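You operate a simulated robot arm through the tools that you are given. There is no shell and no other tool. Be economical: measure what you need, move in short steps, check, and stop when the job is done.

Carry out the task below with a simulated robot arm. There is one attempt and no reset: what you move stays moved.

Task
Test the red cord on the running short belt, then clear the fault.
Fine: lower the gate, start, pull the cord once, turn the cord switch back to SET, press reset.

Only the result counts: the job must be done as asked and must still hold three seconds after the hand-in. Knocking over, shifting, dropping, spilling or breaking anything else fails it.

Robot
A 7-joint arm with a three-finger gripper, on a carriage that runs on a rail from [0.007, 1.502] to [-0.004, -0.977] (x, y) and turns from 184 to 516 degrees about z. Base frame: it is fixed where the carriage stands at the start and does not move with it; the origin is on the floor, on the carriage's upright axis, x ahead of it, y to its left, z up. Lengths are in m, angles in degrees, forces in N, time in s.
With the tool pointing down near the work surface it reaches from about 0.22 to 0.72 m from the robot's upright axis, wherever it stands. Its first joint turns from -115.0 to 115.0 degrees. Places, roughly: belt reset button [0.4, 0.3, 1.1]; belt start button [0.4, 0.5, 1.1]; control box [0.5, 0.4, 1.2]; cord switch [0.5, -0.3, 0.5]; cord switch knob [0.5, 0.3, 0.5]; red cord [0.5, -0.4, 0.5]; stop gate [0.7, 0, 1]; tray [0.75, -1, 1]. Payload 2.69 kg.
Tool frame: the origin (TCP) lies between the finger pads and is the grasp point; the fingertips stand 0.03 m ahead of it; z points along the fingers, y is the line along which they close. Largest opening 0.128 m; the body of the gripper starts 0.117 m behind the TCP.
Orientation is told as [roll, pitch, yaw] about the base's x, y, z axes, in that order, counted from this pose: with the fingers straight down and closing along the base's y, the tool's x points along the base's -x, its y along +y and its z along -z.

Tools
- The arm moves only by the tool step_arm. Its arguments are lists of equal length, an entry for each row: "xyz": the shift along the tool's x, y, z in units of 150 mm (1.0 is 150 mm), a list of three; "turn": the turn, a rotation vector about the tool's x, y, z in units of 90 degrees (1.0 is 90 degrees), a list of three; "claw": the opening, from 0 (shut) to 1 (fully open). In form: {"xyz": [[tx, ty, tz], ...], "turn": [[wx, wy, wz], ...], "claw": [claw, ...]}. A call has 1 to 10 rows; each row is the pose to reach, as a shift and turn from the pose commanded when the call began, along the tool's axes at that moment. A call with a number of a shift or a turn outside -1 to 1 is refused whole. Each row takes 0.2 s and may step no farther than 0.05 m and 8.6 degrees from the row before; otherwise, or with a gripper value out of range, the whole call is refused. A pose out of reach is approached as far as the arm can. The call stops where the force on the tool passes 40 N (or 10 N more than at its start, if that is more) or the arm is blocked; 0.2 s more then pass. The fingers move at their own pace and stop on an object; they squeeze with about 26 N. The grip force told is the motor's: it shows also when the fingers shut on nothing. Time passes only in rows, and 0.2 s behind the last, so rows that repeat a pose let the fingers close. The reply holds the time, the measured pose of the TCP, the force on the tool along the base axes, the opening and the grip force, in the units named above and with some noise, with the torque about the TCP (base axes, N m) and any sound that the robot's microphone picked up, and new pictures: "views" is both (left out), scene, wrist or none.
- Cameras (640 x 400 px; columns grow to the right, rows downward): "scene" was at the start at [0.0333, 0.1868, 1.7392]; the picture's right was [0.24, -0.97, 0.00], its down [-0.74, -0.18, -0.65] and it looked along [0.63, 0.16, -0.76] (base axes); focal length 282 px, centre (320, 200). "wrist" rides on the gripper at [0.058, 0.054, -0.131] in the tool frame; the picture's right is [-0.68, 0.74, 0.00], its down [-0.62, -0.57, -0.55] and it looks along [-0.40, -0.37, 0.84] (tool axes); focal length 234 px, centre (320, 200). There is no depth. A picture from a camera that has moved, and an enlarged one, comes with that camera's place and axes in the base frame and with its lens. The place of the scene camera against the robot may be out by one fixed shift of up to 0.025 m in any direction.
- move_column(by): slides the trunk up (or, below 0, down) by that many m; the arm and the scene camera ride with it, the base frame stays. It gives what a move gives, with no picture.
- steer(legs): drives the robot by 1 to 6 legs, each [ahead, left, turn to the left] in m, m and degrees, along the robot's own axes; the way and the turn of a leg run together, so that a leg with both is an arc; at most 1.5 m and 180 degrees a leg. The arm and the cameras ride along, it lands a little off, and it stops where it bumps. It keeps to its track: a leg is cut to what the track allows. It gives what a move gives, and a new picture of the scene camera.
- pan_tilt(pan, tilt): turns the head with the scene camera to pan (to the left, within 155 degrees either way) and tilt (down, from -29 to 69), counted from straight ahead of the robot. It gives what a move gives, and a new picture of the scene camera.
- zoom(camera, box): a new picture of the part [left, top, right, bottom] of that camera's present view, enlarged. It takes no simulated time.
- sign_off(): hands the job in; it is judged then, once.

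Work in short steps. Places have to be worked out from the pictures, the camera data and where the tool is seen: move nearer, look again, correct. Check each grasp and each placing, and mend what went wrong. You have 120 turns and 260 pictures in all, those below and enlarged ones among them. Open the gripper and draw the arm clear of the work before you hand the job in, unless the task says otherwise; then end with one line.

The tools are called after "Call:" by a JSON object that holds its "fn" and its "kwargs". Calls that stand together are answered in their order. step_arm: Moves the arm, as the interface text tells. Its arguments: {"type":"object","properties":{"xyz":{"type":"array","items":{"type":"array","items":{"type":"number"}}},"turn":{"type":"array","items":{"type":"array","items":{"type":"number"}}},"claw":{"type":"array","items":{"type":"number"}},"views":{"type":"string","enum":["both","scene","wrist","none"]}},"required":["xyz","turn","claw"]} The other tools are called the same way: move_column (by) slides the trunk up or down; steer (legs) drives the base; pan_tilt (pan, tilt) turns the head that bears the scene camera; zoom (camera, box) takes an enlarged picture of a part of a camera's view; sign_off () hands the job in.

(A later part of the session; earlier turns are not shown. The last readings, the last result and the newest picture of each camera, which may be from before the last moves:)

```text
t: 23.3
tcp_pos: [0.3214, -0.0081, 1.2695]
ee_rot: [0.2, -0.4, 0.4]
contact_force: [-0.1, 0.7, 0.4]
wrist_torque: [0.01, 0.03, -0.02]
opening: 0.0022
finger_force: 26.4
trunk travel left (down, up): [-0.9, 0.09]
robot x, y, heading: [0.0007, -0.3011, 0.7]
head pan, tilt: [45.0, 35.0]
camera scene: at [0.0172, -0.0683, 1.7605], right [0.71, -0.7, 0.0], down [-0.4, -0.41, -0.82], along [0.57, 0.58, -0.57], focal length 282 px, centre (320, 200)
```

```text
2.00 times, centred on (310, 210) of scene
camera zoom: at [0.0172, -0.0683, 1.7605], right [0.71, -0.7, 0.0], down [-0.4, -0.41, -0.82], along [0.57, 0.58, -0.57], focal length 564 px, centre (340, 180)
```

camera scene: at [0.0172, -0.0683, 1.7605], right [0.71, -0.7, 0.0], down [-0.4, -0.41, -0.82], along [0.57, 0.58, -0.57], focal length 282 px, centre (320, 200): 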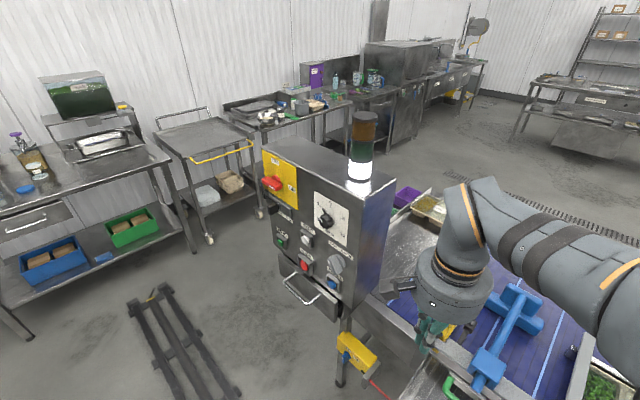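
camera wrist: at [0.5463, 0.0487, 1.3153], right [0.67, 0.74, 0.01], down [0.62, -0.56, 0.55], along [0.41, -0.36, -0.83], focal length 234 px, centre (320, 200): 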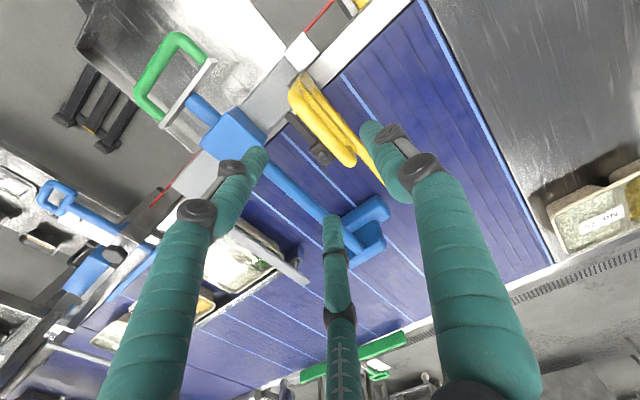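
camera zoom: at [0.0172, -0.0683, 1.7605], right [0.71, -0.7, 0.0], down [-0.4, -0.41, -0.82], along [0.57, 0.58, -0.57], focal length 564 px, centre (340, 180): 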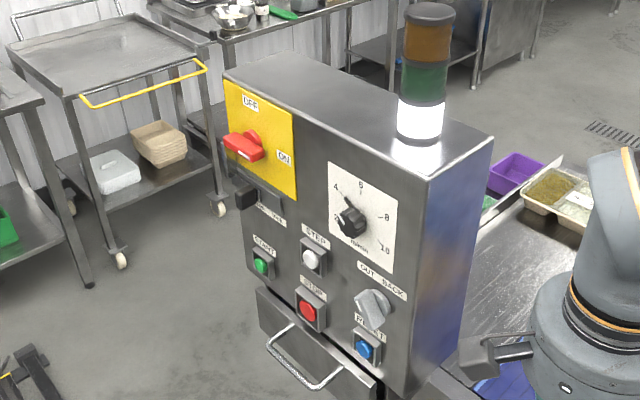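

Start button triangulates to about (0.42, 0.54, 1.08), reset to (0.42, 0.29, 1.08), on a vertical face. I turn the tool to point along +x, with the hand shifted left and back for room.

Call:
{"fn": "step_arm", "kwargs": {"xyz": [[0.1, 0.25, 0], [0.2, 0.5, 0], [0.3, 0.75, 0], [0.3, 0.9, 0]], "turn": [[0, 0, 0], [0, 0, 0], [0, 0, 0], [0, 0, 0]], "claw": [0, 0, 0, 0], "views": "none"}}

Call:
{"fn": "step_arm", "kwargs": {"xyz": [[0, 0, 0], [0, 0, 0], [0, 0, 0], [0, 0, 0], [0, 0, 0], [0, 0, 0]], "turn": [[0, -0.09, 0], [0, -0.18, 0], [0, -0.27, 0], [0, -0.36, 0], [0, -0.45, 0], [0, -0.5, 0]], "claw": [0, 0, 0, 0, 0, 0]}}

```text
t: 24.3
tcp_pos: [0.2754, 0.1275, 1.2708]
ee_rot: [0.3, -0.5, 0.5]
contact_force: [0.0, 0.7, -0.3]
wrist_torque: [-0.01, 0.02, -0.03]
opening: 0.0025
finger_force: 26.0
trunk travel left (down, up): [-0.9, 0.09]
robot x, y, heading: [-0.002, -0.2981, 0.6]
head pan, tilt: [45.0, 35.0]
```

```text
t: 25.7
tcp_pos: [0.2745, 0.127, 1.2728]
ee_rot: [0.5, -45.6, 0.4]
contact_force: [-0.6, -0.4, 0.0]
wrist_torque: [-0.02, 0.01, 0.03]
opening: 0.0021
finger_force: 25.9
trunk travel left (down, up): [-0.9, 0.09]
robot x, y, heading: [-0.0012, -0.3013, 0.6]
head pan, tilt: [45.0, 35.0]
camera scene: at [0.0166, -0.0679, 1.7605], right [0.71, -0.7, 0.0], down [-0.4, -0.41, -0.82], along [0.57, 0.58, -0.57], focal length 282 px, centre (320, 200)
camera wrist: at [0.1396, 0.1796, 1.3217], right [0.47, 0.74, 0.49], down [0.05, -0.57, 0.82], along [0.88, -0.36, -0.3], focal length 234 px, centre (320, 200)
```

scene: 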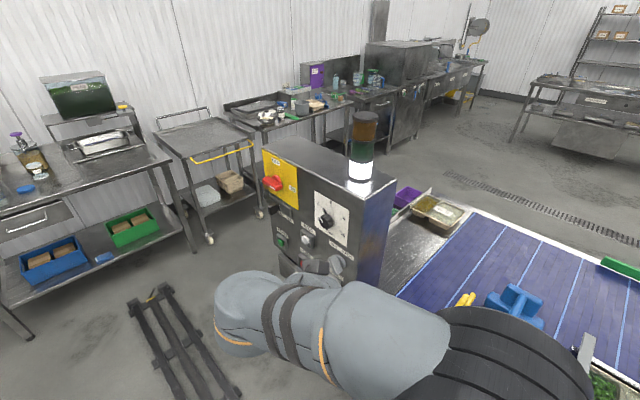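
wrist: 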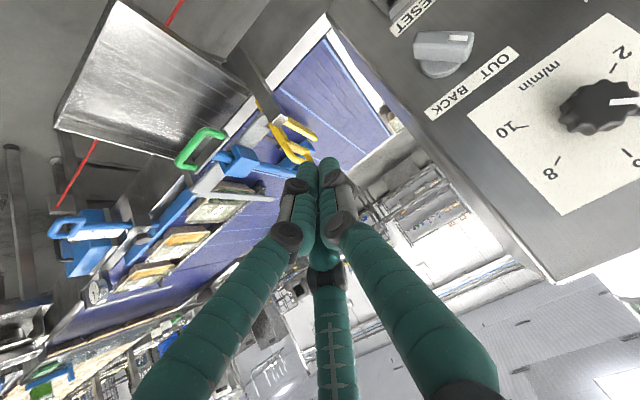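

45° works; I continue towards horizontal.

Call:
{"fn": "step_arm", "kwargs": {"xyz": [[0, 0, 0], [0, 0, 0], [0, 0, 0], [0, 0, 0], [0, 0, 0]], "turn": [[0, -0.09, 0], [0, -0.18, 0], [0, -0.27, 0], [0, -0.36, 0], [0, -0.43, 0]], "claw": [0, 0, 0, 0, 0], "views": "none"}}

Call:
{"fn": "steer", "kwargs": {"legs": [[0, 0.4, 0]]}}

```text
t: 26.9
tcp_pos: [0.276, 0.1277, 1.2718]
ee_rot: [3.6, -84.2, -3.0]
contact_force: [0.6, 0.1, -0.6]
wrist_torque: [0.0, 0.02, 0.0]
opening: 0.0023
finger_force: 26.2
trunk travel left (down, up): [-0.9, 0.09]
robot x, y, heading: [-0.0014, -0.2958, 0.5]
head pan, tilt: [45.0, 35.0]
```

```text
t: 29.4
tcp_pos: [0.279, 0.5217, 1.2721]
ee_rot: [2.9, -84.1, -2.5]
contact_force: [-0.1, 0.2, 0.6]
wrist_torque: [0.01, -0.02, -0.01]
opening: 0.0022
finger_force: 25.9
trunk travel left (down, up): [-0.9, 0.09]
robot x, y, heading: [0.0011, 0.0967, 0.6]
head pan, tilt: [45.0, 35.0]
camera scene: at [0.0193, 0.3283, 1.7605], right [0.71, -0.7, 0.0], down [-0.4, -0.41, -0.82], along [0.58, 0.58, -0.57], focal length 282 px, centre (320, 200)
```

scene: 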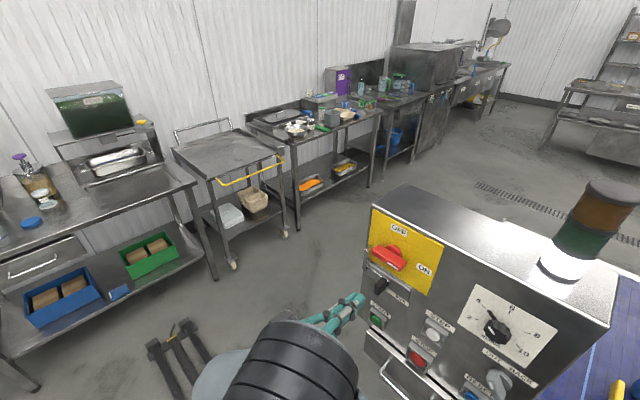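

Call:
{"fn": "zoom", "kwargs": {"camera": "scene", "box": [300, 260, 460, 400]}}

Call:
{"fn": "zoom", "kwargs": {"camera": "wrist", "box": [0, 0, 640, 400]}}

```text
2.86 times, centred on (380, 330) of scene
camera zoom: at [0.0193, 0.3283, 1.7605], right [0.71, -0.7, 0.0], down [-0.4, -0.41, -0.82], along [0.58, 0.58, -0.57], focal length 805 px, centre (149, -171)
```

zoom: 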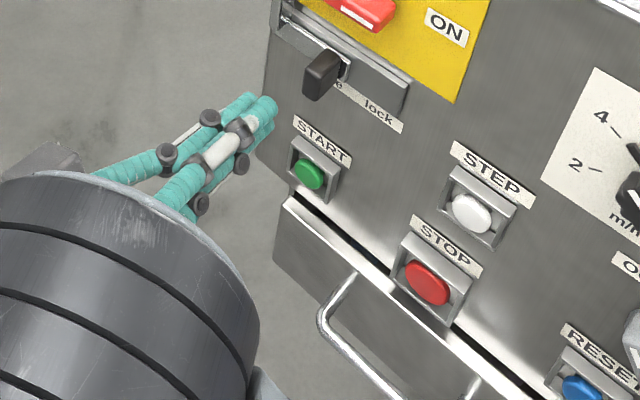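

```text
1.00 times, centred on (320, 200) of wrist (not enlarged: the box is as wide or as high as the picture)
camera zoom: at [0.1416, 0.5756, 1.2269], right [0.06, 0.73, 0.68], down [-0.48, -0.57, 0.67], along [0.88, -0.37, 0.31], focal length 234 px, centre (320, 200)
```

zoom: 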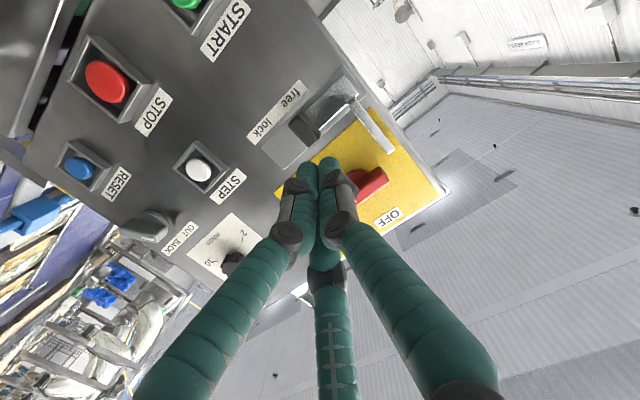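

Start seen from the wrist is about (0.42, 0.51, 1.087). I lower the tool 0.15 m in front of the panel, keeping its distance.

Call:
{"fn": "step_arm", "kwargs": {"xyz": [[0.3, 0, 0], [0.6, 0, 0], [0.9, 0, 0], [1.0, 0, 0]], "turn": [[0, -0.03, 0], [0, -0.06, 0], [0, -0.06, 0], [0, -0.06, 0]], "claw": [0, 0, 0, 0]}}

Call:
{"fn": "zoom", "kwargs": {"camera": "scene", "box": [300, 260, 460, 400]}}

```text
t: 30.4
tcp_pos: [0.2627, 0.5229, 1.1232]
ee_rot: [36.4, -89.4, -35.9]
contact_force: [-0.4, -0.1, 0.5]
wrist_torque: [0.0, -0.02, 0.0]
opening: 0.0024
finger_force: 25.9
trunk travel left (down, up): [-0.9, 0.09]
robot x, y, heading: [-0.0018, 0.0981, 0.3]
head pan, tilt: [45.0, 35.0]
camera scene: at [0.0194, 0.328, 1.7605], right [0.71, -0.7, 0.0], down [-0.4, -0.41, -0.82], along [0.58, 0.58, -0.57], focal length 282 px, centre (320, 200)
camera wrist: at [0.13, 0.5766, 1.064], right [0.0, 0.73, 0.68], down [-0.54, -0.57, 0.62], along [0.84, -0.37, 0.39], focal length 234 px, centre (320, 200)
```

scene: 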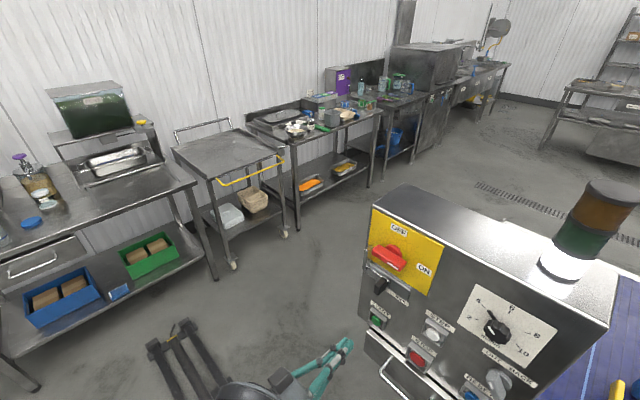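
wrist: 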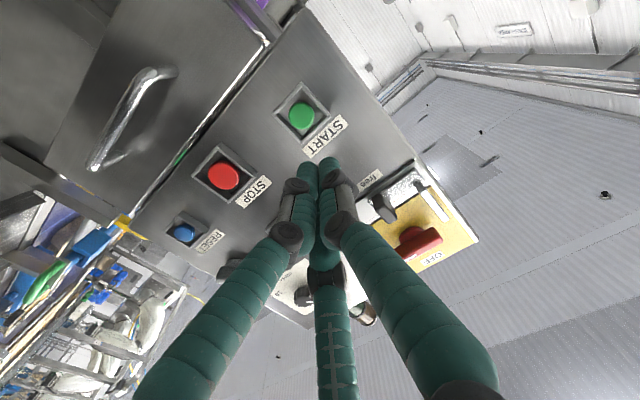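

```text
2.86 times, centred on (380, 330) of scene
camera zoom: at [0.0194, 0.328, 1.7605], right [0.71, -0.7, 0.0], down [-0.4, -0.41, -0.82], along [0.58, 0.58, -0.57], focal length 805 px, centre (149, -171)
```

zoom: 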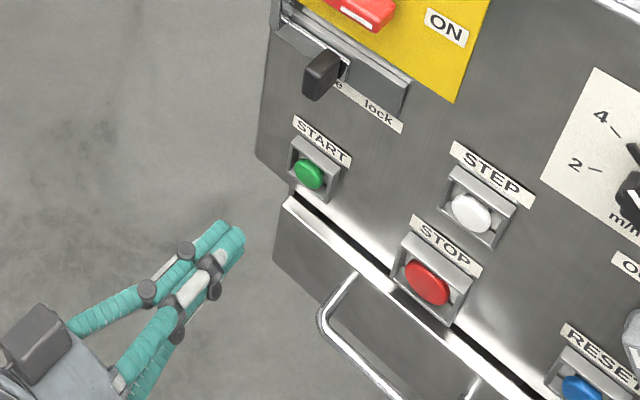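

Start refined: (0.42, 0.514, 1.094). I align y and z and approach to about 2 cm.

Call:
{"fn": "step_arm", "kwargs": {"xyz": [[0.19, -0.06, 0.2], [0.19, -0.06, 0.4], [0.19, -0.06, 0.65]], "turn": [[0, 0, 0], [0, 0, 0], [0, 0, 0]], "claw": [0, 0, 0]}}

Call:
{"fn": "zoom", "kwargs": {"camera": "scene", "box": [300, 260, 460, 400]}}

Call:
{"fn": "zoom", "kwargs": {"camera": "wrist", "box": [220, 60, 420, 200]}}

```text
t: 31.1
tcp_pos: [0.3628, 0.515, 1.0918]
ee_rot: [29.4, -89.4, -29.0]
contact_force: [-0.8, 0.4, -1.9]
wrist_torque: [-0.01, -0.01, -0.01]
opening: 0.0018
finger_force: 25.9
trunk travel left (down, up): [-0.9, 0.09]
robot x, y, heading: [0.0005, 0.1011, 0.3]
head pan, tilt: [45.0, 35.0]
camera scene: at [0.0215, 0.3269, 1.7606], right [0.71, -0.7, 0.0], down [-0.4, -0.41, -0.82], along [0.57, 0.58, -0.57], focal length 282 px, centre (320, 200)
camera wrist: at [0.2297, 0.5678, 1.0335], right [0.0, 0.73, 0.68], down [-0.54, -0.57, 0.62], along [0.84, -0.37, 0.39], focal length 234 px, centre (320, 200)
```

scene: 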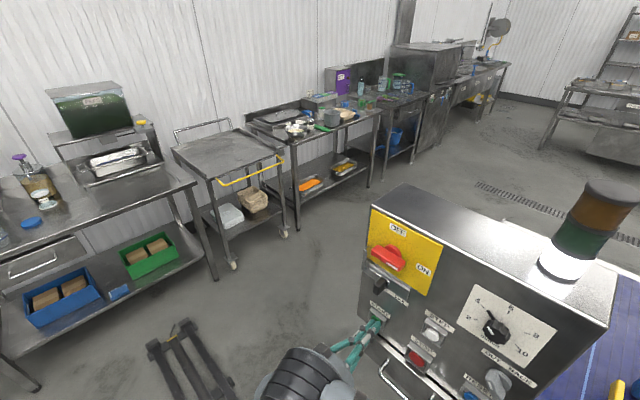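
wrist: 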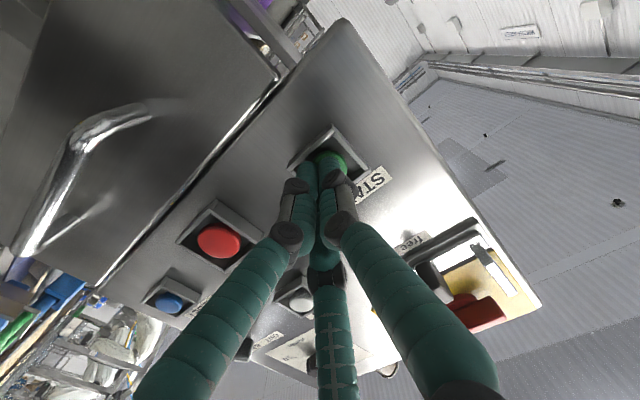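

```text
2.86 times, centred on (380, 330) of scene
camera zoom: at [0.0215, 0.3269, 1.7606], right [0.71, -0.7, 0.0], down [-0.4, -0.41, -0.82], along [0.57, 0.58, -0.57], focal length 805 px, centre (149, -171)
```

zoom: 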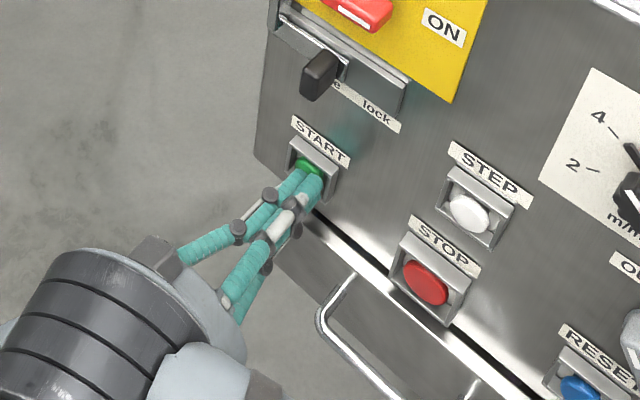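

```text
2.86 times, centred on (320, 130) of wrist
camera zoom: at [0.2297, 0.5678, 1.0335], right [0.0, 0.73, 0.68], down [-0.54, -0.57, 0.62], along [0.84, -0.37, 0.39], focal length 669 px, centre (320, 400)
```

zoom: 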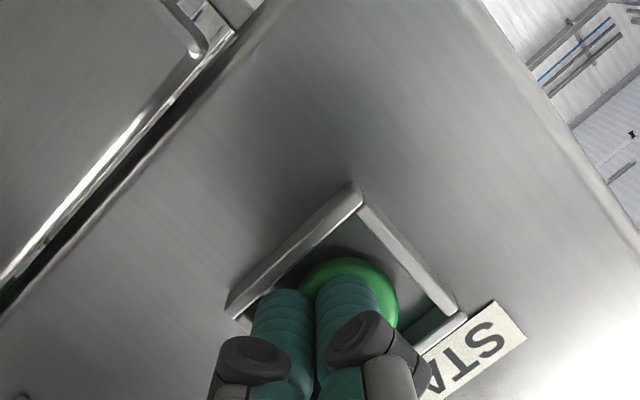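

The fingers sit slightly low-right of the button; I correct by ~7 mm and press forward until resistance.

Call:
{"fn": "step_arm", "kwargs": {"xyz": [[-0.045, 0.045, 0.0], [-0.045, 0.045, 0.06], [-0.045, 0.045, 0.12], [-0.045, 0.045, 0.18], [-0.045, 0.045, 0.24], [-0.045, 0.045, 0.3]], "turn": [[0, 0, 0], [0, 0, 0], [0, 0, 0], [0, 0, 0], [0, 0, 0], [0, 0, 0]], "claw": [0, 0, 0, 0, 0, 0]}}

Call:
{"fn": "zoom", "kwargs": {"camera": "wrist", "box": [220, 60, 420, 200]}}

```text
t: 31.9
tcp_pos: [0.3639, 0.5239, 1.1011]
ee_rot: [55.1, -89.3, -53.8]
contact_force: [-24.4, -5.9, -0.5]
wrist_torque: [0.12, -0.28, -0.31]
opening: 0.0019
finger_force: 26.0
trunk travel left (down, up): [-0.9, 0.09]
robot x, y, heading: [-0.0009, 0.0966, 0.3]
head pan, tilt: [45.0, 35.0]
stopped in row 3: the force on the tool passed its limit at 46 N (the readings are from after the stop); the commanded pose is now the measured one
camera scene: at [0.0145, 0.3254, 1.761], right [0.71, -0.7, 0.0], down [-0.4, -0.41, -0.82], along [0.58, 0.59, -0.57], focal length 282 px, centre (320, 200)
camera wrist: at [0.2297, 0.5756, 1.0425], right [-0.01, 0.73, 0.68], down [-0.53, -0.58, 0.61], along [0.85, -0.36, 0.4], focal length 234 px, centre (320, 200)
```

scene: 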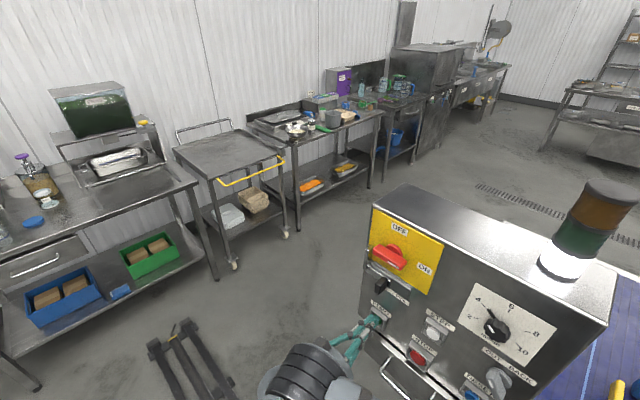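
wrist: 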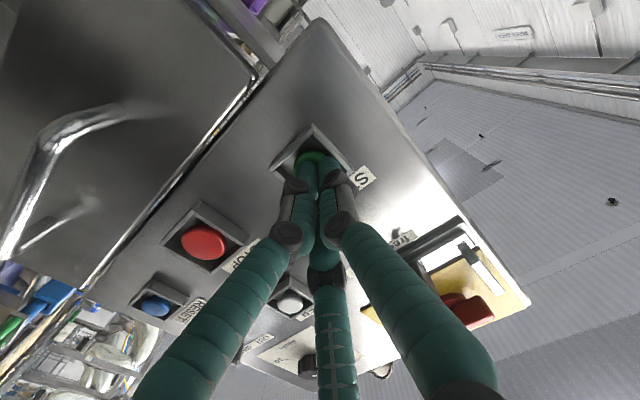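

```text
2.86 times, centred on (320, 130) of wrist
camera zoom: at [0.2297, 0.5756, 1.0425], right [-0.01, 0.73, 0.68], down [-0.53, -0.58, 0.61], along [0.85, -0.36, 0.4], focal length 669 px, centre (320, 400)
```

zoom: 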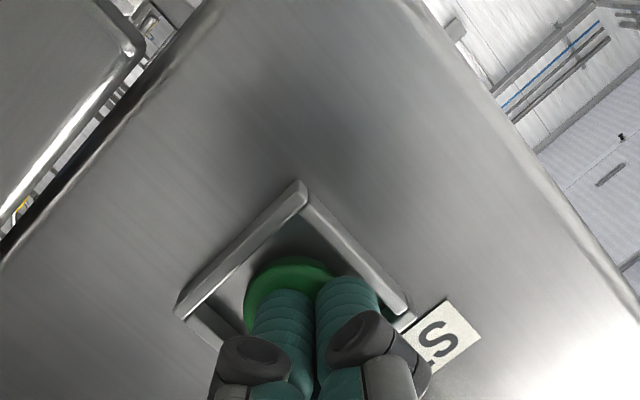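

Contact at x≈0.364 (46 N) without a green light yet. I back off 1 cm, recenter by −5 mm and look at the tower.

Call:
{"fn": "step_arm", "kwargs": {"xyz": [[0, 0, -0.07], [0.03, -0.03, -0.1]], "turn": [[0, 0, 0], [0, 0, 0]], "claw": [0, 0]}}

Call:
{"fn": "zoom", "kwargs": {"camera": "scene", "box": [340, 180, 640, 400]}}

Call:
{"fn": "zoom", "kwargs": {"camera": "wrist", "box": [220, 60, 420, 200]}}

```text
t: 32.5
tcp_pos: [0.3543, 0.5179, 1.0939]
ee_rot: [30.7, -89.4, -29.8]
contact_force: [0.1, 0.1, 0.2]
wrist_torque: [0.02, 0.02, 0.02]
opening: 0.0019
finger_force: 26.5
trunk travel left (down, up): [-0.9, 0.09]
robot x, y, heading: [-0.0013, 0.0958, 0.9]
head pan, tilt: [45.0, 35.0]
camera scene: at [0.0181, 0.3273, 1.7606], right [0.71, -0.7, 0.0], down [-0.4, -0.41, -0.82], along [0.57, 0.58, -0.57], focal length 282 px, centre (320, 200)
camera wrist: at [0.2211, 0.5715, 1.0357], right [0.0, 0.73, 0.68], down [-0.53, -0.58, 0.62], along [0.85, -0.36, 0.39], focal length 234 px, centre (320, 200)
```

scene: 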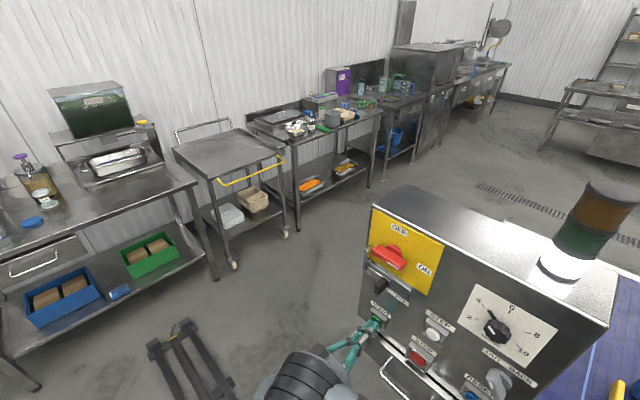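
wrist: 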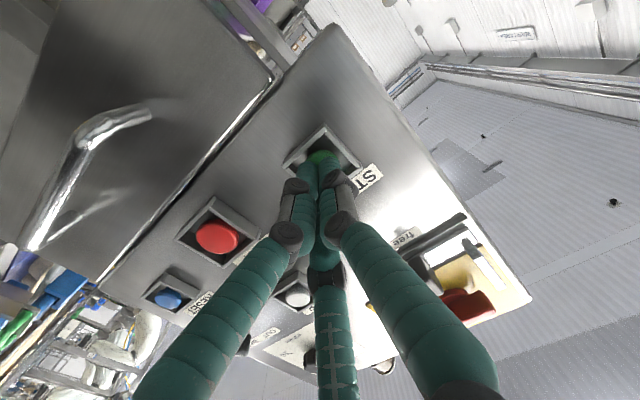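

```text
1.82 times, centred on (490, 290) of scene
camera zoom: at [0.0181, 0.3273, 1.7606], right [0.71, -0.7, 0.0], down [-0.4, -0.41, -0.82], along [0.57, 0.58, -0.57], focal length 512 px, centre (11, 36)
```

zoom: 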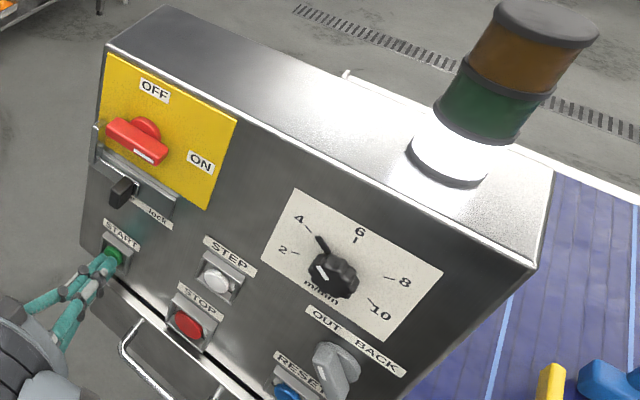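

```text
2.86 times, centred on (320, 130) of wrist
camera zoom: at [0.2211, 0.5715, 1.0357], right [0.0, 0.73, 0.68], down [-0.53, -0.58, 0.62], along [0.85, -0.36, 0.39], focal length 669 px, centre (320, 400)
```

zoom: 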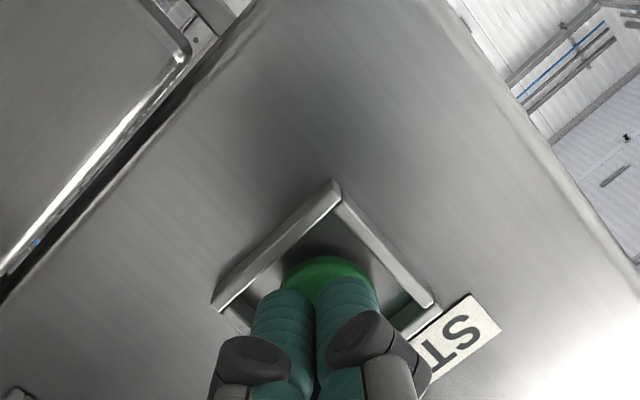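

Not started; the cluster likely touched the frame. Now nearly centred (button ≈ y 0.518, z 1.098), I press again in finer steps.

Call:
{"fn": "step_arm", "kwargs": {"xyz": [[-0.02, 0, 0.0], [-0.02, 0, 0.06], [-0.02, 0, 0.12], [-0.02, 0, 0.18], [-0.02, 0, 0.24], [-0.02, 0, 0.3]], "turn": [[0, 0, 0], [0, 0, 0], [0, 0, 0], [0, 0, 0], [0, 0, 0], [0, 0, 0]], "claw": [0, 0, 0, 0, 0, 0]}}

Call:
{"fn": "zoom", "kwargs": {"camera": "wrist", "box": [220, 60, 420, 200]}}

```text
t: 33.4
tcp_pos: [0.3657, 0.5201, 1.0987]
ee_rot: [34.0, -89.4, -32.5]
contact_force: [-24.9, -6.1, 1.7]
wrist_torque: [-0.16, 0.03, -0.38]
opening: 0.0021
finger_force: 31.4
trunk travel left (down, up): [-0.9, 0.09]
robot x, y, heading: [0.0028, 0.0969, 0.7]
head pan, tilt: [45.0, 35.0]
heard: click
stopped in row 4: the force on the tool passed its limit at 48 N (the readings are from after the stop); the commanded pose is now the measured one
camera scene: at [0.0144, 0.3255, 1.761], right [0.71, -0.7, 0.0], down [-0.4, -0.41, -0.82], along [0.57, 0.59, -0.57], focal length 282 px, centre (320, 200)
camera wrist: at [0.2327, 0.5718, 1.0399], right [-0.01, 0.73, 0.68], down [-0.53, -0.58, 0.62], along [0.85, -0.35, 0.39], focal length 234 px, centre (320, 200)
```

scene: 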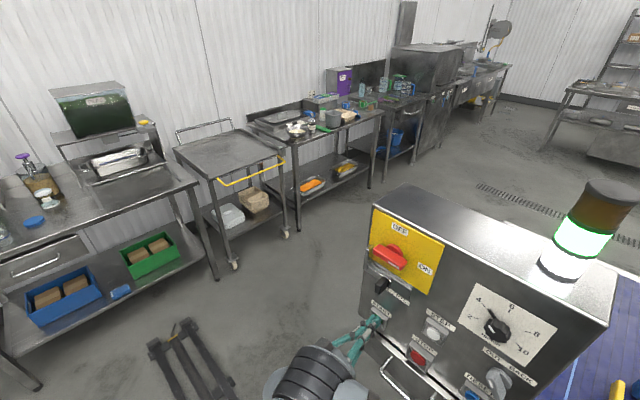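
wrist: 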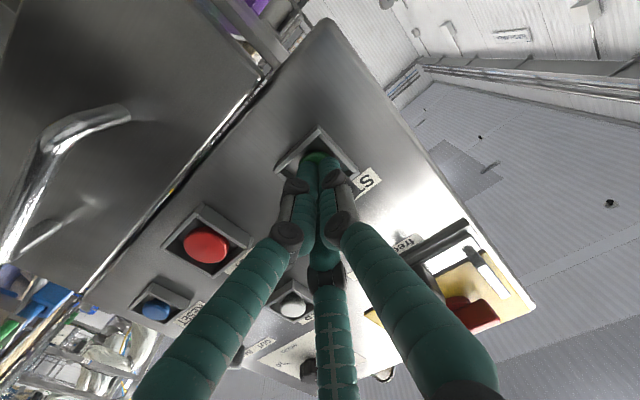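

```text
2.86 times, centred on (320, 130) of wrist
camera zoom: at [0.2327, 0.5718, 1.0399], right [-0.01, 0.73, 0.68], down [-0.53, -0.58, 0.62], along [0.85, -0.35, 0.39], focal length 669 px, centre (320, 400)
```

zoom: 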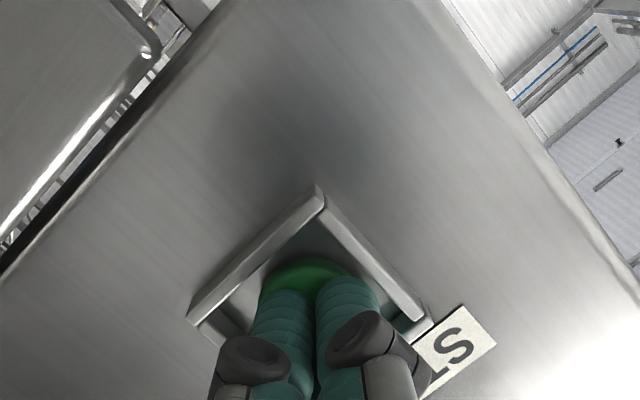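

Click heard and the green lamp is lit: the belt runs. I back away and drive right towards the cord.

Call:
{"fn": "step_arm", "kwargs": {"xyz": [[0, 0, -0.2], [0, 0, -0.5], [0, 0, -0.75]], "turn": [[0, 0, 0], [0, 0, 0], [0, 0, 0]], "claw": [0, 0, 0], "views": "none"}}

Call:
{"fn": "steer", "kwargs": {"legs": [[0, -0.95, 0]]}}

Call:
{"fn": "pan_tilt", "kwargs": {"pan": 20, "tilt": 50}}

Call:
{"fn": "zoom", "kwargs": {"camera": "wrist", "box": [0, 0, 640, 400]}}

```text
t: 34.2
tcp_pos: [0.2604, 0.519, 1.0964]
ee_rot: [12.0, -89.3, -10.8]
contact_force: [0.8, 0.1, 0.8]
wrist_torque: [0.02, 0.03, 0.01]
opening: 0.0021
finger_force: 31.5
trunk travel left (down, up): [-0.9, 0.09]
robot x, y, heading: [0.0022, 0.0961, 0.4]
head pan, tilt: [45.0, 35.0]
```

```text
t: 39.2
tcp_pos: [0.2563, -0.4421, 1.0971]
ee_rot: [17.4, -89.3, -16.2]
contact_force: [-0.4, -0.3, -0.2]
wrist_torque: [0.02, -0.01, 0.02]
opening: 0.0023
finger_force: 31.1
trunk travel left (down, up): [-0.9, 0.09]
robot x, y, heading: [-0.0021, -0.8656, 0.5]
head pan, tilt: [45.0, 35.0]
camera scene: at [0.0145, -0.6339, 1.7605], right [0.71, -0.7, 0.0], down [-0.4, -0.41, -0.82], along [0.57, 0.58, -0.57], focal length 282 px, centre (320, 200)
```

scene: 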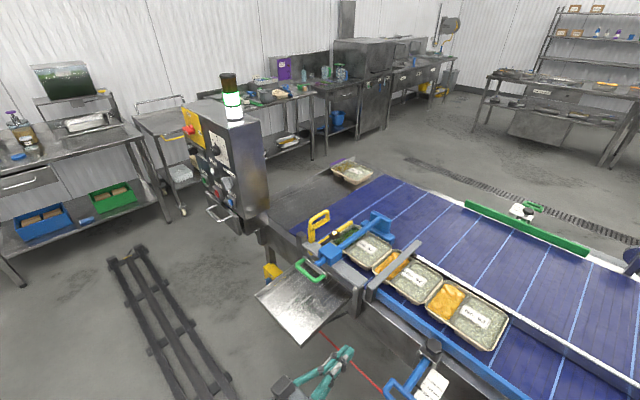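

```text
t: 40.1
tcp_pos: [0.256, -0.441, 1.0973]
ee_rot: [16.3, -89.3, -15.0]
contact_force: [0.2, -0.4, 0.1]
wrist_torque: [0.0, -0.03, 0.01]
opening: 0.0021
finger_force: 31.5
trunk travel left (down, up): [-0.9, 0.09]
robot x, y, heading: [-0.0058, -0.8637, 0.7]
head pan, tilt: [20.0, 50.0]
camera scene: at [0.025, -0.6693, 1.7388], right [0.35, -0.94, 0.0], down [-0.72, -0.27, -0.64], along [0.6, 0.23, -0.77], focal length 282 px, centre (320, 200)
```

scene: 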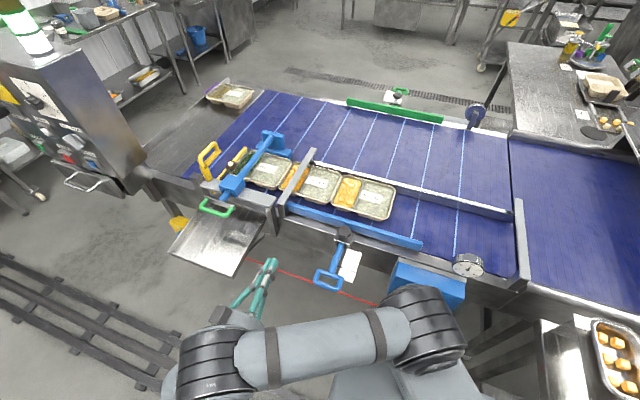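

```text
1.00 times, centred on (320, 200) of wrist (not enlarged: the box is as wide or as high as the picture)
camera zoom: at [0.1226, -0.391, 1.0389], right [-0.01, 0.73, 0.68], down [-0.53, -0.58, 0.62], along [0.85, -0.35, 0.39], focal length 234 px, centre (320, 200)
```

zoom: 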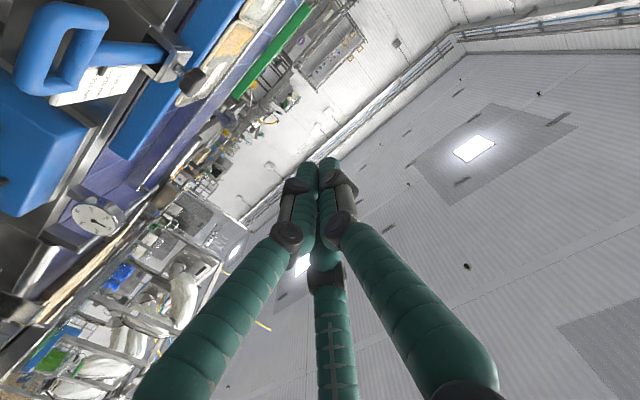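

The gate holds the trays. The cord runs free between the chute (right edge y≈−0.19) and the blue handle (y≈−0.55). I shift left 0.1 m and lower the trunk 0.48 m.

Call:
{"fn": "steer", "kwargs": {"legs": [[0, 0.1, 0]]}}

Call:
{"fn": "move_column", "kwargs": {"by": -0.48}}

Call:
{"fn": "step_arm", "kwargs": {"xyz": [[0, 0, 0]], "turn": [[0, 0, 0]], "claw": [0]}}

```text
t: 41.3
tcp_pos: [0.2566, -0.3433, 1.0962]
ee_rot: [15.3, -89.3, -13.9]
contact_force: [0.3, 0.2, 0.3]
wrist_torque: [0.01, 0.0, -0.03]
opening: 0.0022
finger_force: 31.2
trunk travel left (down, up): [-0.9, 0.09]
robot x, y, heading: [-0.0026, -0.766, 0.5]
head pan, tilt: [20.0, 50.0]
camera scene: at [0.0255, -0.5701, 1.7387], right [0.35, -0.94, 0.0], down [-0.72, -0.27, -0.64], along [0.6, 0.23, -0.77], focal length 282 px, centre (320, 200)
```

scene: 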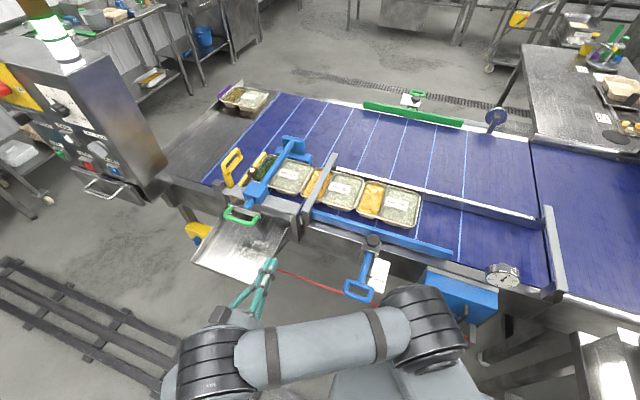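

```text
refused: -0.48 is not a number from -0.4 to 0.4
```

```text
t: 41.7
tcp_pos: [0.257, -0.3442, 1.0974]
ee_rot: [17.2, -89.3, -15.9]
contact_force: [-0.5, 0.0, -0.9]
wrist_torque: [-0.03, 0.01, 0.03]
opening: 0.002
finger_force: 32.2
trunk travel left (down, up): [-0.9, 0.09]
robot x, y, heading: [-0.0015, -0.7638, 0.4]
head pan, tilt: [20.0, 50.0]
camera scene: at [0.0255, -0.5714, 1.7389], right [0.35, -0.94, 0.0], down [-0.72, -0.27, -0.64], along [0.6, 0.23, -0.77], focal length 282 px, centre (320, 200)
camera wrist: at [0.1232, -0.2927, 1.0392], right [-0.01, 0.73, 0.68], down [-0.53, -0.58, 0.62], along [0.85, -0.35, 0.39], focal length 234 px, centre (320, 200)
```

scene: 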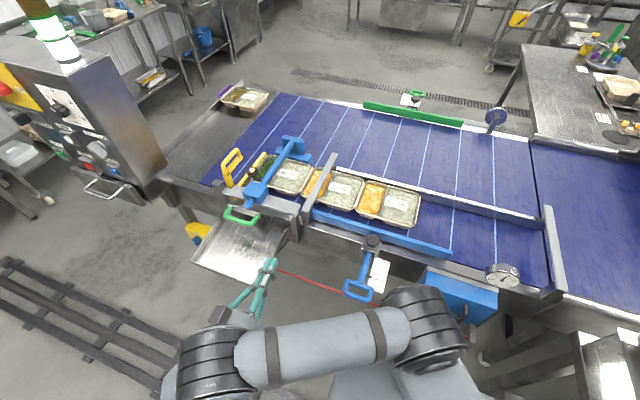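
wrist: 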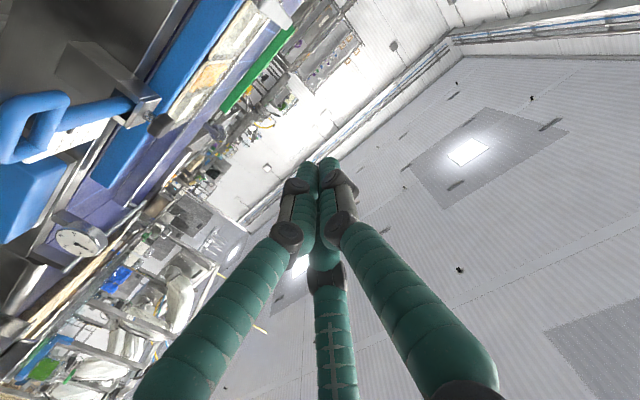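

The trunk moves at most 0.4 m per call; I lower 0.4 and look.

Call:
{"fn": "move_column", "kwargs": {"by": -0.4}}

Call:
{"fn": "pan_tilt", "kwargs": {"pan": 25, "tilt": 45}}

Call:
{"fn": "zoom", "kwargs": {"camera": "wrist", "box": [0, 0, 640, 400]}}

```text
t: 45.5
tcp_pos: [0.2572, -0.3445, 0.697]
ee_rot: [16.2, -89.2, -15.2]
contact_force: [0.9, 0.6, -0.8]
wrist_torque: [-0.01, 0.04, 0.01]
opening: 0.0024
finger_force: 32.0
trunk travel left (down, up): [-0.5, 0.49]
robot x, y, heading: [-0.0024, -0.7638, 0.7]
head pan, tilt: [20.0, 50.0]
```

```text
t: 46.2
tcp_pos: [0.2572, -0.3443, 0.6968]
ee_rot: [16.1, -89.4, -14.9]
contact_force: [-0.9, 0.2, -0.3]
wrist_torque: [0.04, -0.01, 0.01]
opening: 0.0022
finger_force: 31.8
trunk travel left (down, up): [-0.5, 0.49]
robot x, y, heading: [-0.0028, -0.7657, 0.3]
head pan, tilt: [25.0, 45.0]
camera scene: at [0.0268, -0.5625, 1.3456], right [0.43, -0.9, 0.0], down [-0.64, -0.3, -0.71], along [0.64, 0.3, -0.71], focal length 282 px, centre (320, 200)
```

scene: 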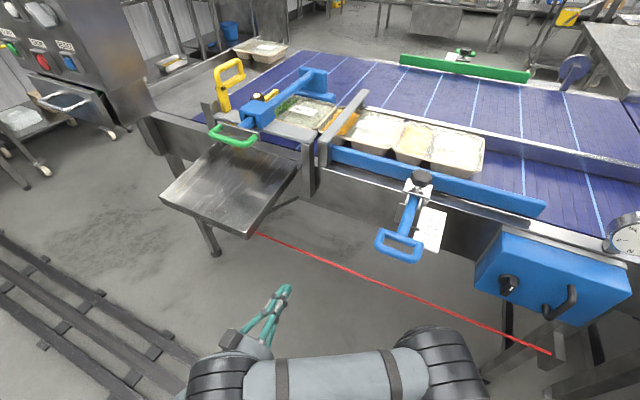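

```text
1.00 times, centred on (320, 200) of wrist (not enlarged: the box is as wide or as high as the picture)
camera zoom: at [0.1233, -0.2921, 0.639], right [-0.01, 0.73, 0.68], down [-0.53, -0.58, 0.62], along [0.85, -0.35, 0.39], focal length 234 px, centre (320, 200)
```

zoom: 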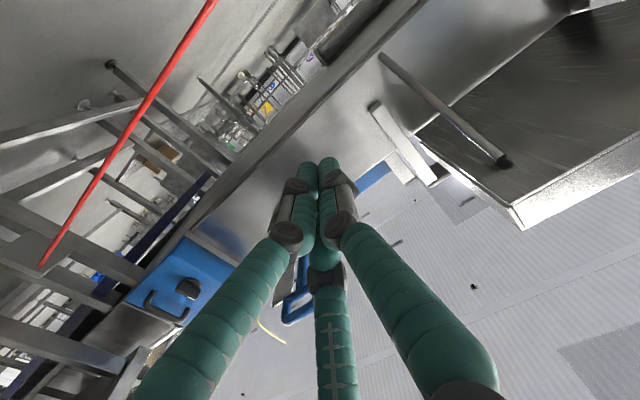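

Wrist views put the cord at x≈0.48, z≈0.515. I lower 0.08 m more and advance the closed fingers above the cord.

Call:
{"fn": "move_column", "kwargs": {"by": -0.08}}

Call:
{"fn": "step_arm", "kwargs": {"xyz": [[0, 0, 0.3], [0, 0, 0.6], [0, 0, 0.9], [0, 0, 1.0]], "turn": [[0, 0, 0], [0, 0, 0], [0, 0, 0], [0, 0, 0]], "claw": [0, 0, 0, 0]}}

```text
t: 47.3
tcp_pos: [0.2569, -0.3431, 0.6178]
ee_rot: [16.9, -89.3, -15.7]
contact_force: [0.3, -0.4, 0.0]
wrist_torque: [0.0, 0.04, -0.01]
opening: 0.0022
finger_force: 31.6
trunk travel left (down, up): [-0.42, 0.57]
robot x, y, heading: [-0.0067, -0.7647, 0.4]
head pan, tilt: [25.0, 45.0]
```

```text
t: 48.3
tcp_pos: [0.4079, -0.3421, 0.6168]
ee_rot: [14.8, -89.3, -13.6]
contact_force: [0.1, 0.1, 0.0]
wrist_torque: [-0.01, 0.0, -0.01]
opening: 0.0024
finger_force: 31.2
trunk travel left (down, up): [-0.42, 0.57]
robot x, y, heading: [-0.0029, -0.7638, 0.6]
head pan, tilt: [25.0, 45.0]
camera scene: at [0.027, -0.5625, 1.2657], right [0.43, -0.9, 0.0], down [-0.64, -0.3, -0.71], along [0.64, 0.3, -0.71], focal length 282 px, centre (320, 200)
camera wrist: at [0.2744, -0.2909, 0.5588], right [-0.01, 0.73, 0.68], down [-0.53, -0.58, 0.62], along [0.85, -0.35, 0.39], focal length 234 px, centre (320, 200)
```

scene: 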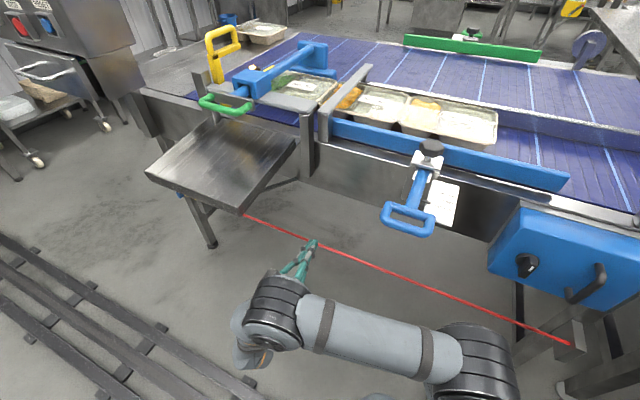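
wrist: 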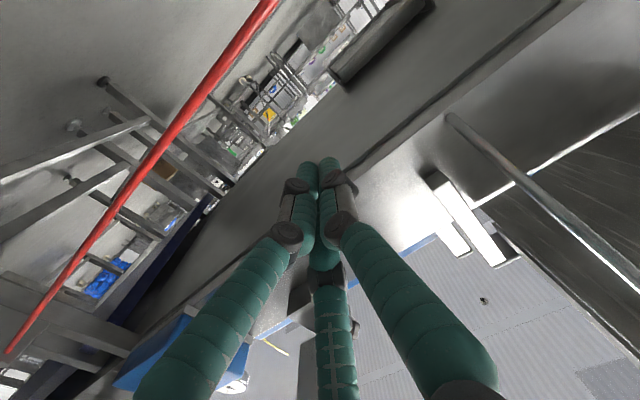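

Cord at about (0.49, −0.39, 0.516). I advance so the tips reach x≈0.535 and then come down to just above it.

Call:
{"fn": "step_arm", "kwargs": {"xyz": [[0, 0, 0.3], [0, 0, 0.6], [0.2, 0, 0.65]], "turn": [[0, 0, 0], [0, 0, 0], [0, 0, 0]], "claw": [0, 0, 0]}}

Call:
{"fn": "zoom", "kwargs": {"camera": "scene", "box": [230, 180, 430, 320]}}

```text
t: 49.1
tcp_pos: [0.504, -0.3375, 0.584]
ee_rot: [19.5, -89.2, -18.4]
contact_force: [0.1, 0.3, 0.4]
wrist_torque: [0.02, 0.02, 0.0]
opening: 0.0022
finger_force: 31.3
trunk travel left (down, up): [-0.42, 0.57]
robot x, y, heading: [0.0004, -0.7667, 0.4]
head pan, tilt: [25.0, 45.0]
camera scene: at [0.027, -0.5626, 1.2657], right [0.43, -0.9, 0.0], down [-0.64, -0.3, -0.71], along [0.64, 0.3, -0.71], focal length 282 px, centre (320, 200)
camera wrist: at [0.3707, -0.2859, 0.5259], right [-0.01, 0.73, 0.68], down [-0.53, -0.58, 0.62], along [0.85, -0.35, 0.39], focal length 234 px, centre (320, 200)
```

scene: 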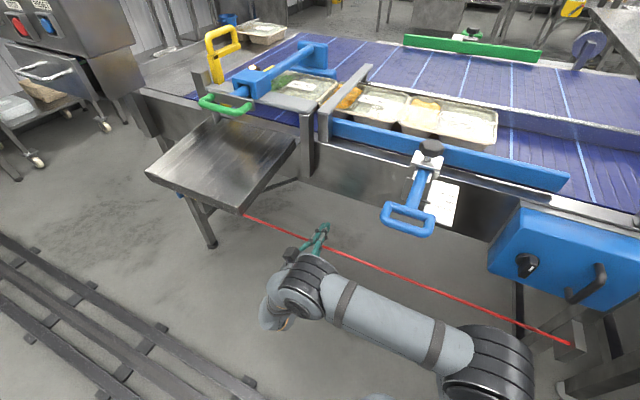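
wrist: 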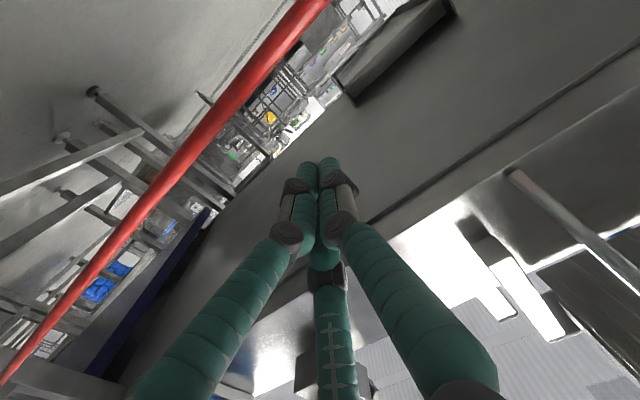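

```text
2.86 times, centred on (330, 250) of scene
camera zoom: at [0.027, -0.5626, 1.2657], right [0.43, -0.9, 0.0], down [-0.64, -0.3, -0.71], along [0.64, 0.3, -0.71], focal length 805 px, centre (291, 57)
```

zoom: 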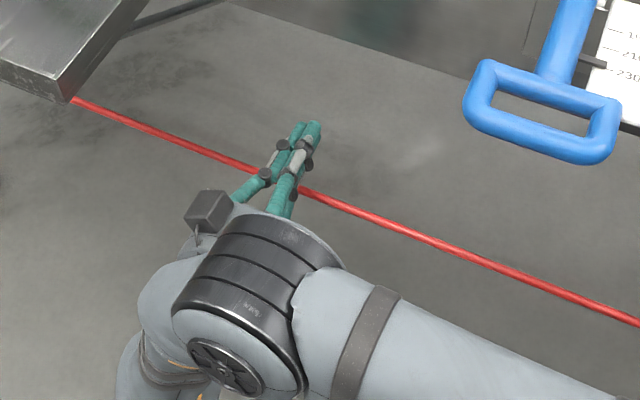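

The fingers cross above the cord. I press it down in small steps.

Call:
{"fn": "step_arm", "kwargs": {"xyz": [[0.13, 0, 0], [0.26, 0, 0], [0.36, 0, 0], [0.46, 0, 0], [0.56, 0, 0]], "turn": [[0, 0, 0], [0, 0, 0], [0, 0, 0], [0, 0, 0], [0, 0, 0]], "claw": [0, 0, 0, 0, 0]}}

Call:
{"fn": "zoom", "kwargs": {"camera": "scene", "box": [230, 180, 430, 320]}}

```text
t: 50.3
tcp_pos: [0.5027, -0.3385, 0.5012]
ee_rot: [30.7, -89.3, -29.7]
contact_force: [4.0, -0.7, 11.1]
wrist_torque: [-0.09, 0.03, -0.02]
opening: 0.002
finger_force: 31.6
trunk travel left (down, up): [-0.42, 0.57]
robot x, y, heading: [-0.0051, -0.7649, 0.5]
head pan, tilt: [25.0, 45.0]
camera scene: at [0.026, -0.5633, 1.266], right [0.43, -0.9, 0.0], down [-0.64, -0.3, -0.71], along [0.64, 0.31, -0.71], focal length 282 px, centre (320, 200)
camera wrist: at [0.3699, -0.2868, 0.4431], right [-0.01, 0.73, 0.68], down [-0.53, -0.58, 0.62], along [0.85, -0.36, 0.39], focal length 234 px, centre (320, 200)
```

scene: 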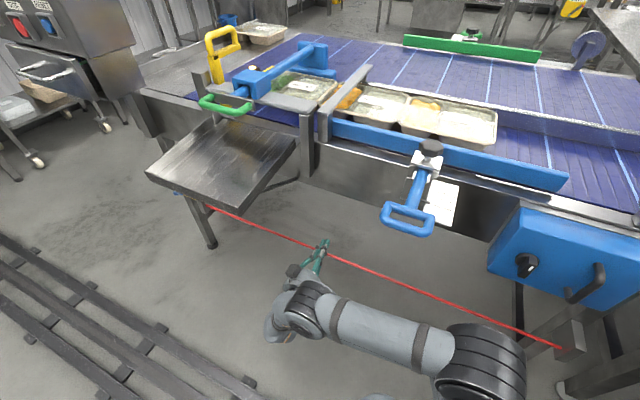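
wrist: 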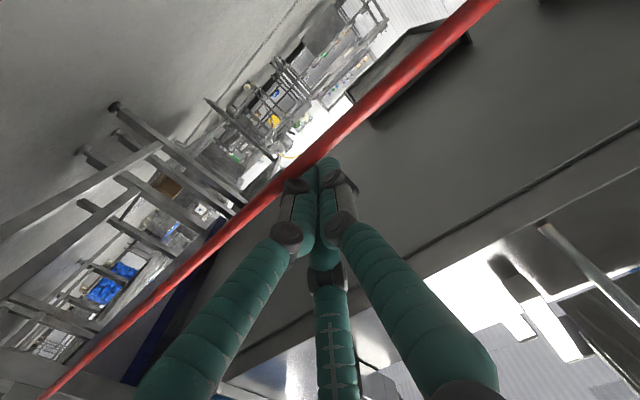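

```text
2.86 times, centred on (330, 250) of scene
camera zoom: at [0.026, -0.5633, 1.266], right [0.43, -0.9, 0.0], down [-0.64, -0.3, -0.71], along [0.64, 0.31, -0.71], focal length 805 px, centre (291, 57)
```

zoom: 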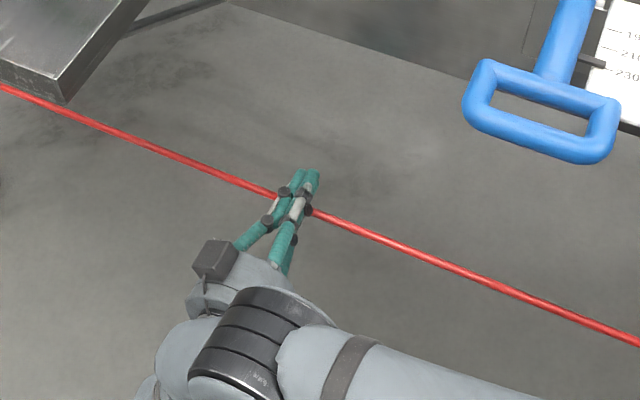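

Contact, 11 N, no click yet. I keep pressing down.

Call:
{"fn": "step_arm", "kwargs": {"xyz": [[0.08, 0, 0], [0.16, 0, 0], [0.24, 0, 0], [0.32, 0, 0]], "turn": [[0, 0, 0], [0, 0, 0], [0, 0, 0], [0, 0, 0]], "claw": [0, 0, 0, 0], "views": "scene"}}

```text
t: 50.8
tcp_pos: [0.5027, -0.3377, 0.4945]
ee_rot: [92.9, -88.7, -92.3]
contact_force: [-8.5, -7.7, 21.7]
wrist_torque: [-0.31, 0.3, 0.01]
opening: 0.002
finger_force: 31.0
trunk travel left (down, up): [-0.42, 0.57]
robot x, y, heading: [-0.0025, -0.7684, 0.6]
head pan, tilt: [25.0, 45.0]
stopped in row 2: the force on the tool passed its limit at 47 N (the readings are from after the stop); the commanded pose is now the measured one
camera scene: at [0.024, -0.5648, 1.2663], right [0.43, -0.9, 0.0], down [-0.64, -0.3, -0.71], along [0.64, 0.31, -0.7], focal length 282 px, centre (320, 200)
```

scene: 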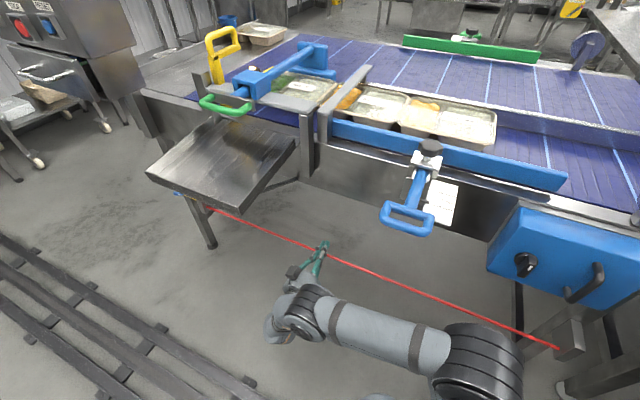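

The cord resists at ~47 N. I check the tower lamp to see whether it has already tripped.

Call:
{"fn": "pan_tilt", "kwargs": {"pan": 50, "tilt": 20}}

```text
t: 51.7
tcp_pos: [0.5017, -0.3377, 0.4938]
ee_rot: [93.1, -88.7, -92.3]
contact_force: [-4.4, -2.7, 32.8]
wrist_torque: [-0.24, 0.26, 0.01]
opening: 0.002
finger_force: 31.1
trunk travel left (down, up): [-0.42, 0.57]
robot x, y, heading: [-0.0028, -0.7651, 0.2]
head pan, tilt: [50.0, 20.0]
camera scene: at [0.0094, -0.5283, 1.3049], right [0.77, -0.64, 0.0], down [-0.22, -0.26, -0.94], along [0.6, 0.73, -0.34], focal length 282 px, centre (320, 200)
```

scene: 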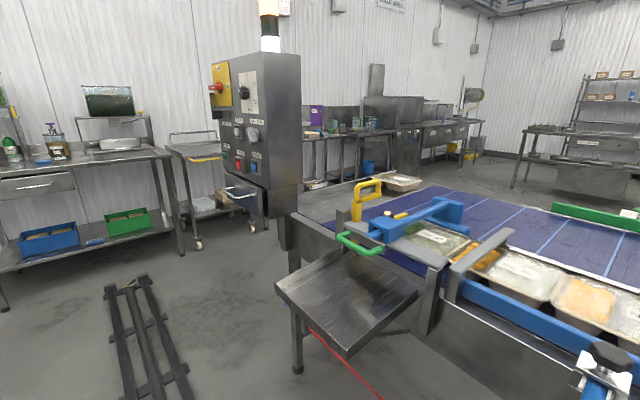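

Call:
{"fn": "zoom", "kwargs": {"camera": "scene", "box": [190, 0, 350, 110]}}

```text
3.64 times, centred on (270, 55) of scene
camera zoom: at [0.0094, -0.5283, 1.3049], right [0.77, -0.64, 0.0], down [-0.22, -0.26, -0.94], along [0.6, 0.73, -0.34], focal length 1025 px, centre (502, 727)
```

zoom: 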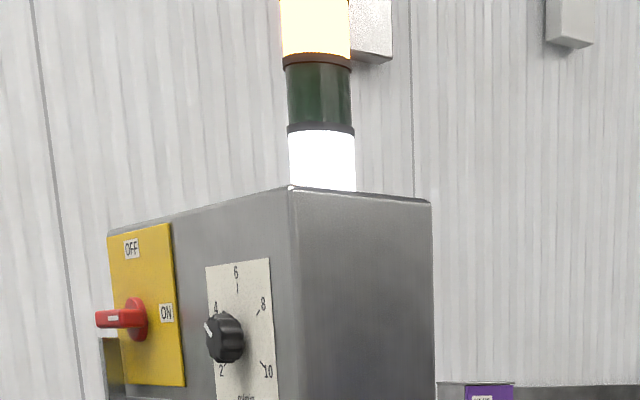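

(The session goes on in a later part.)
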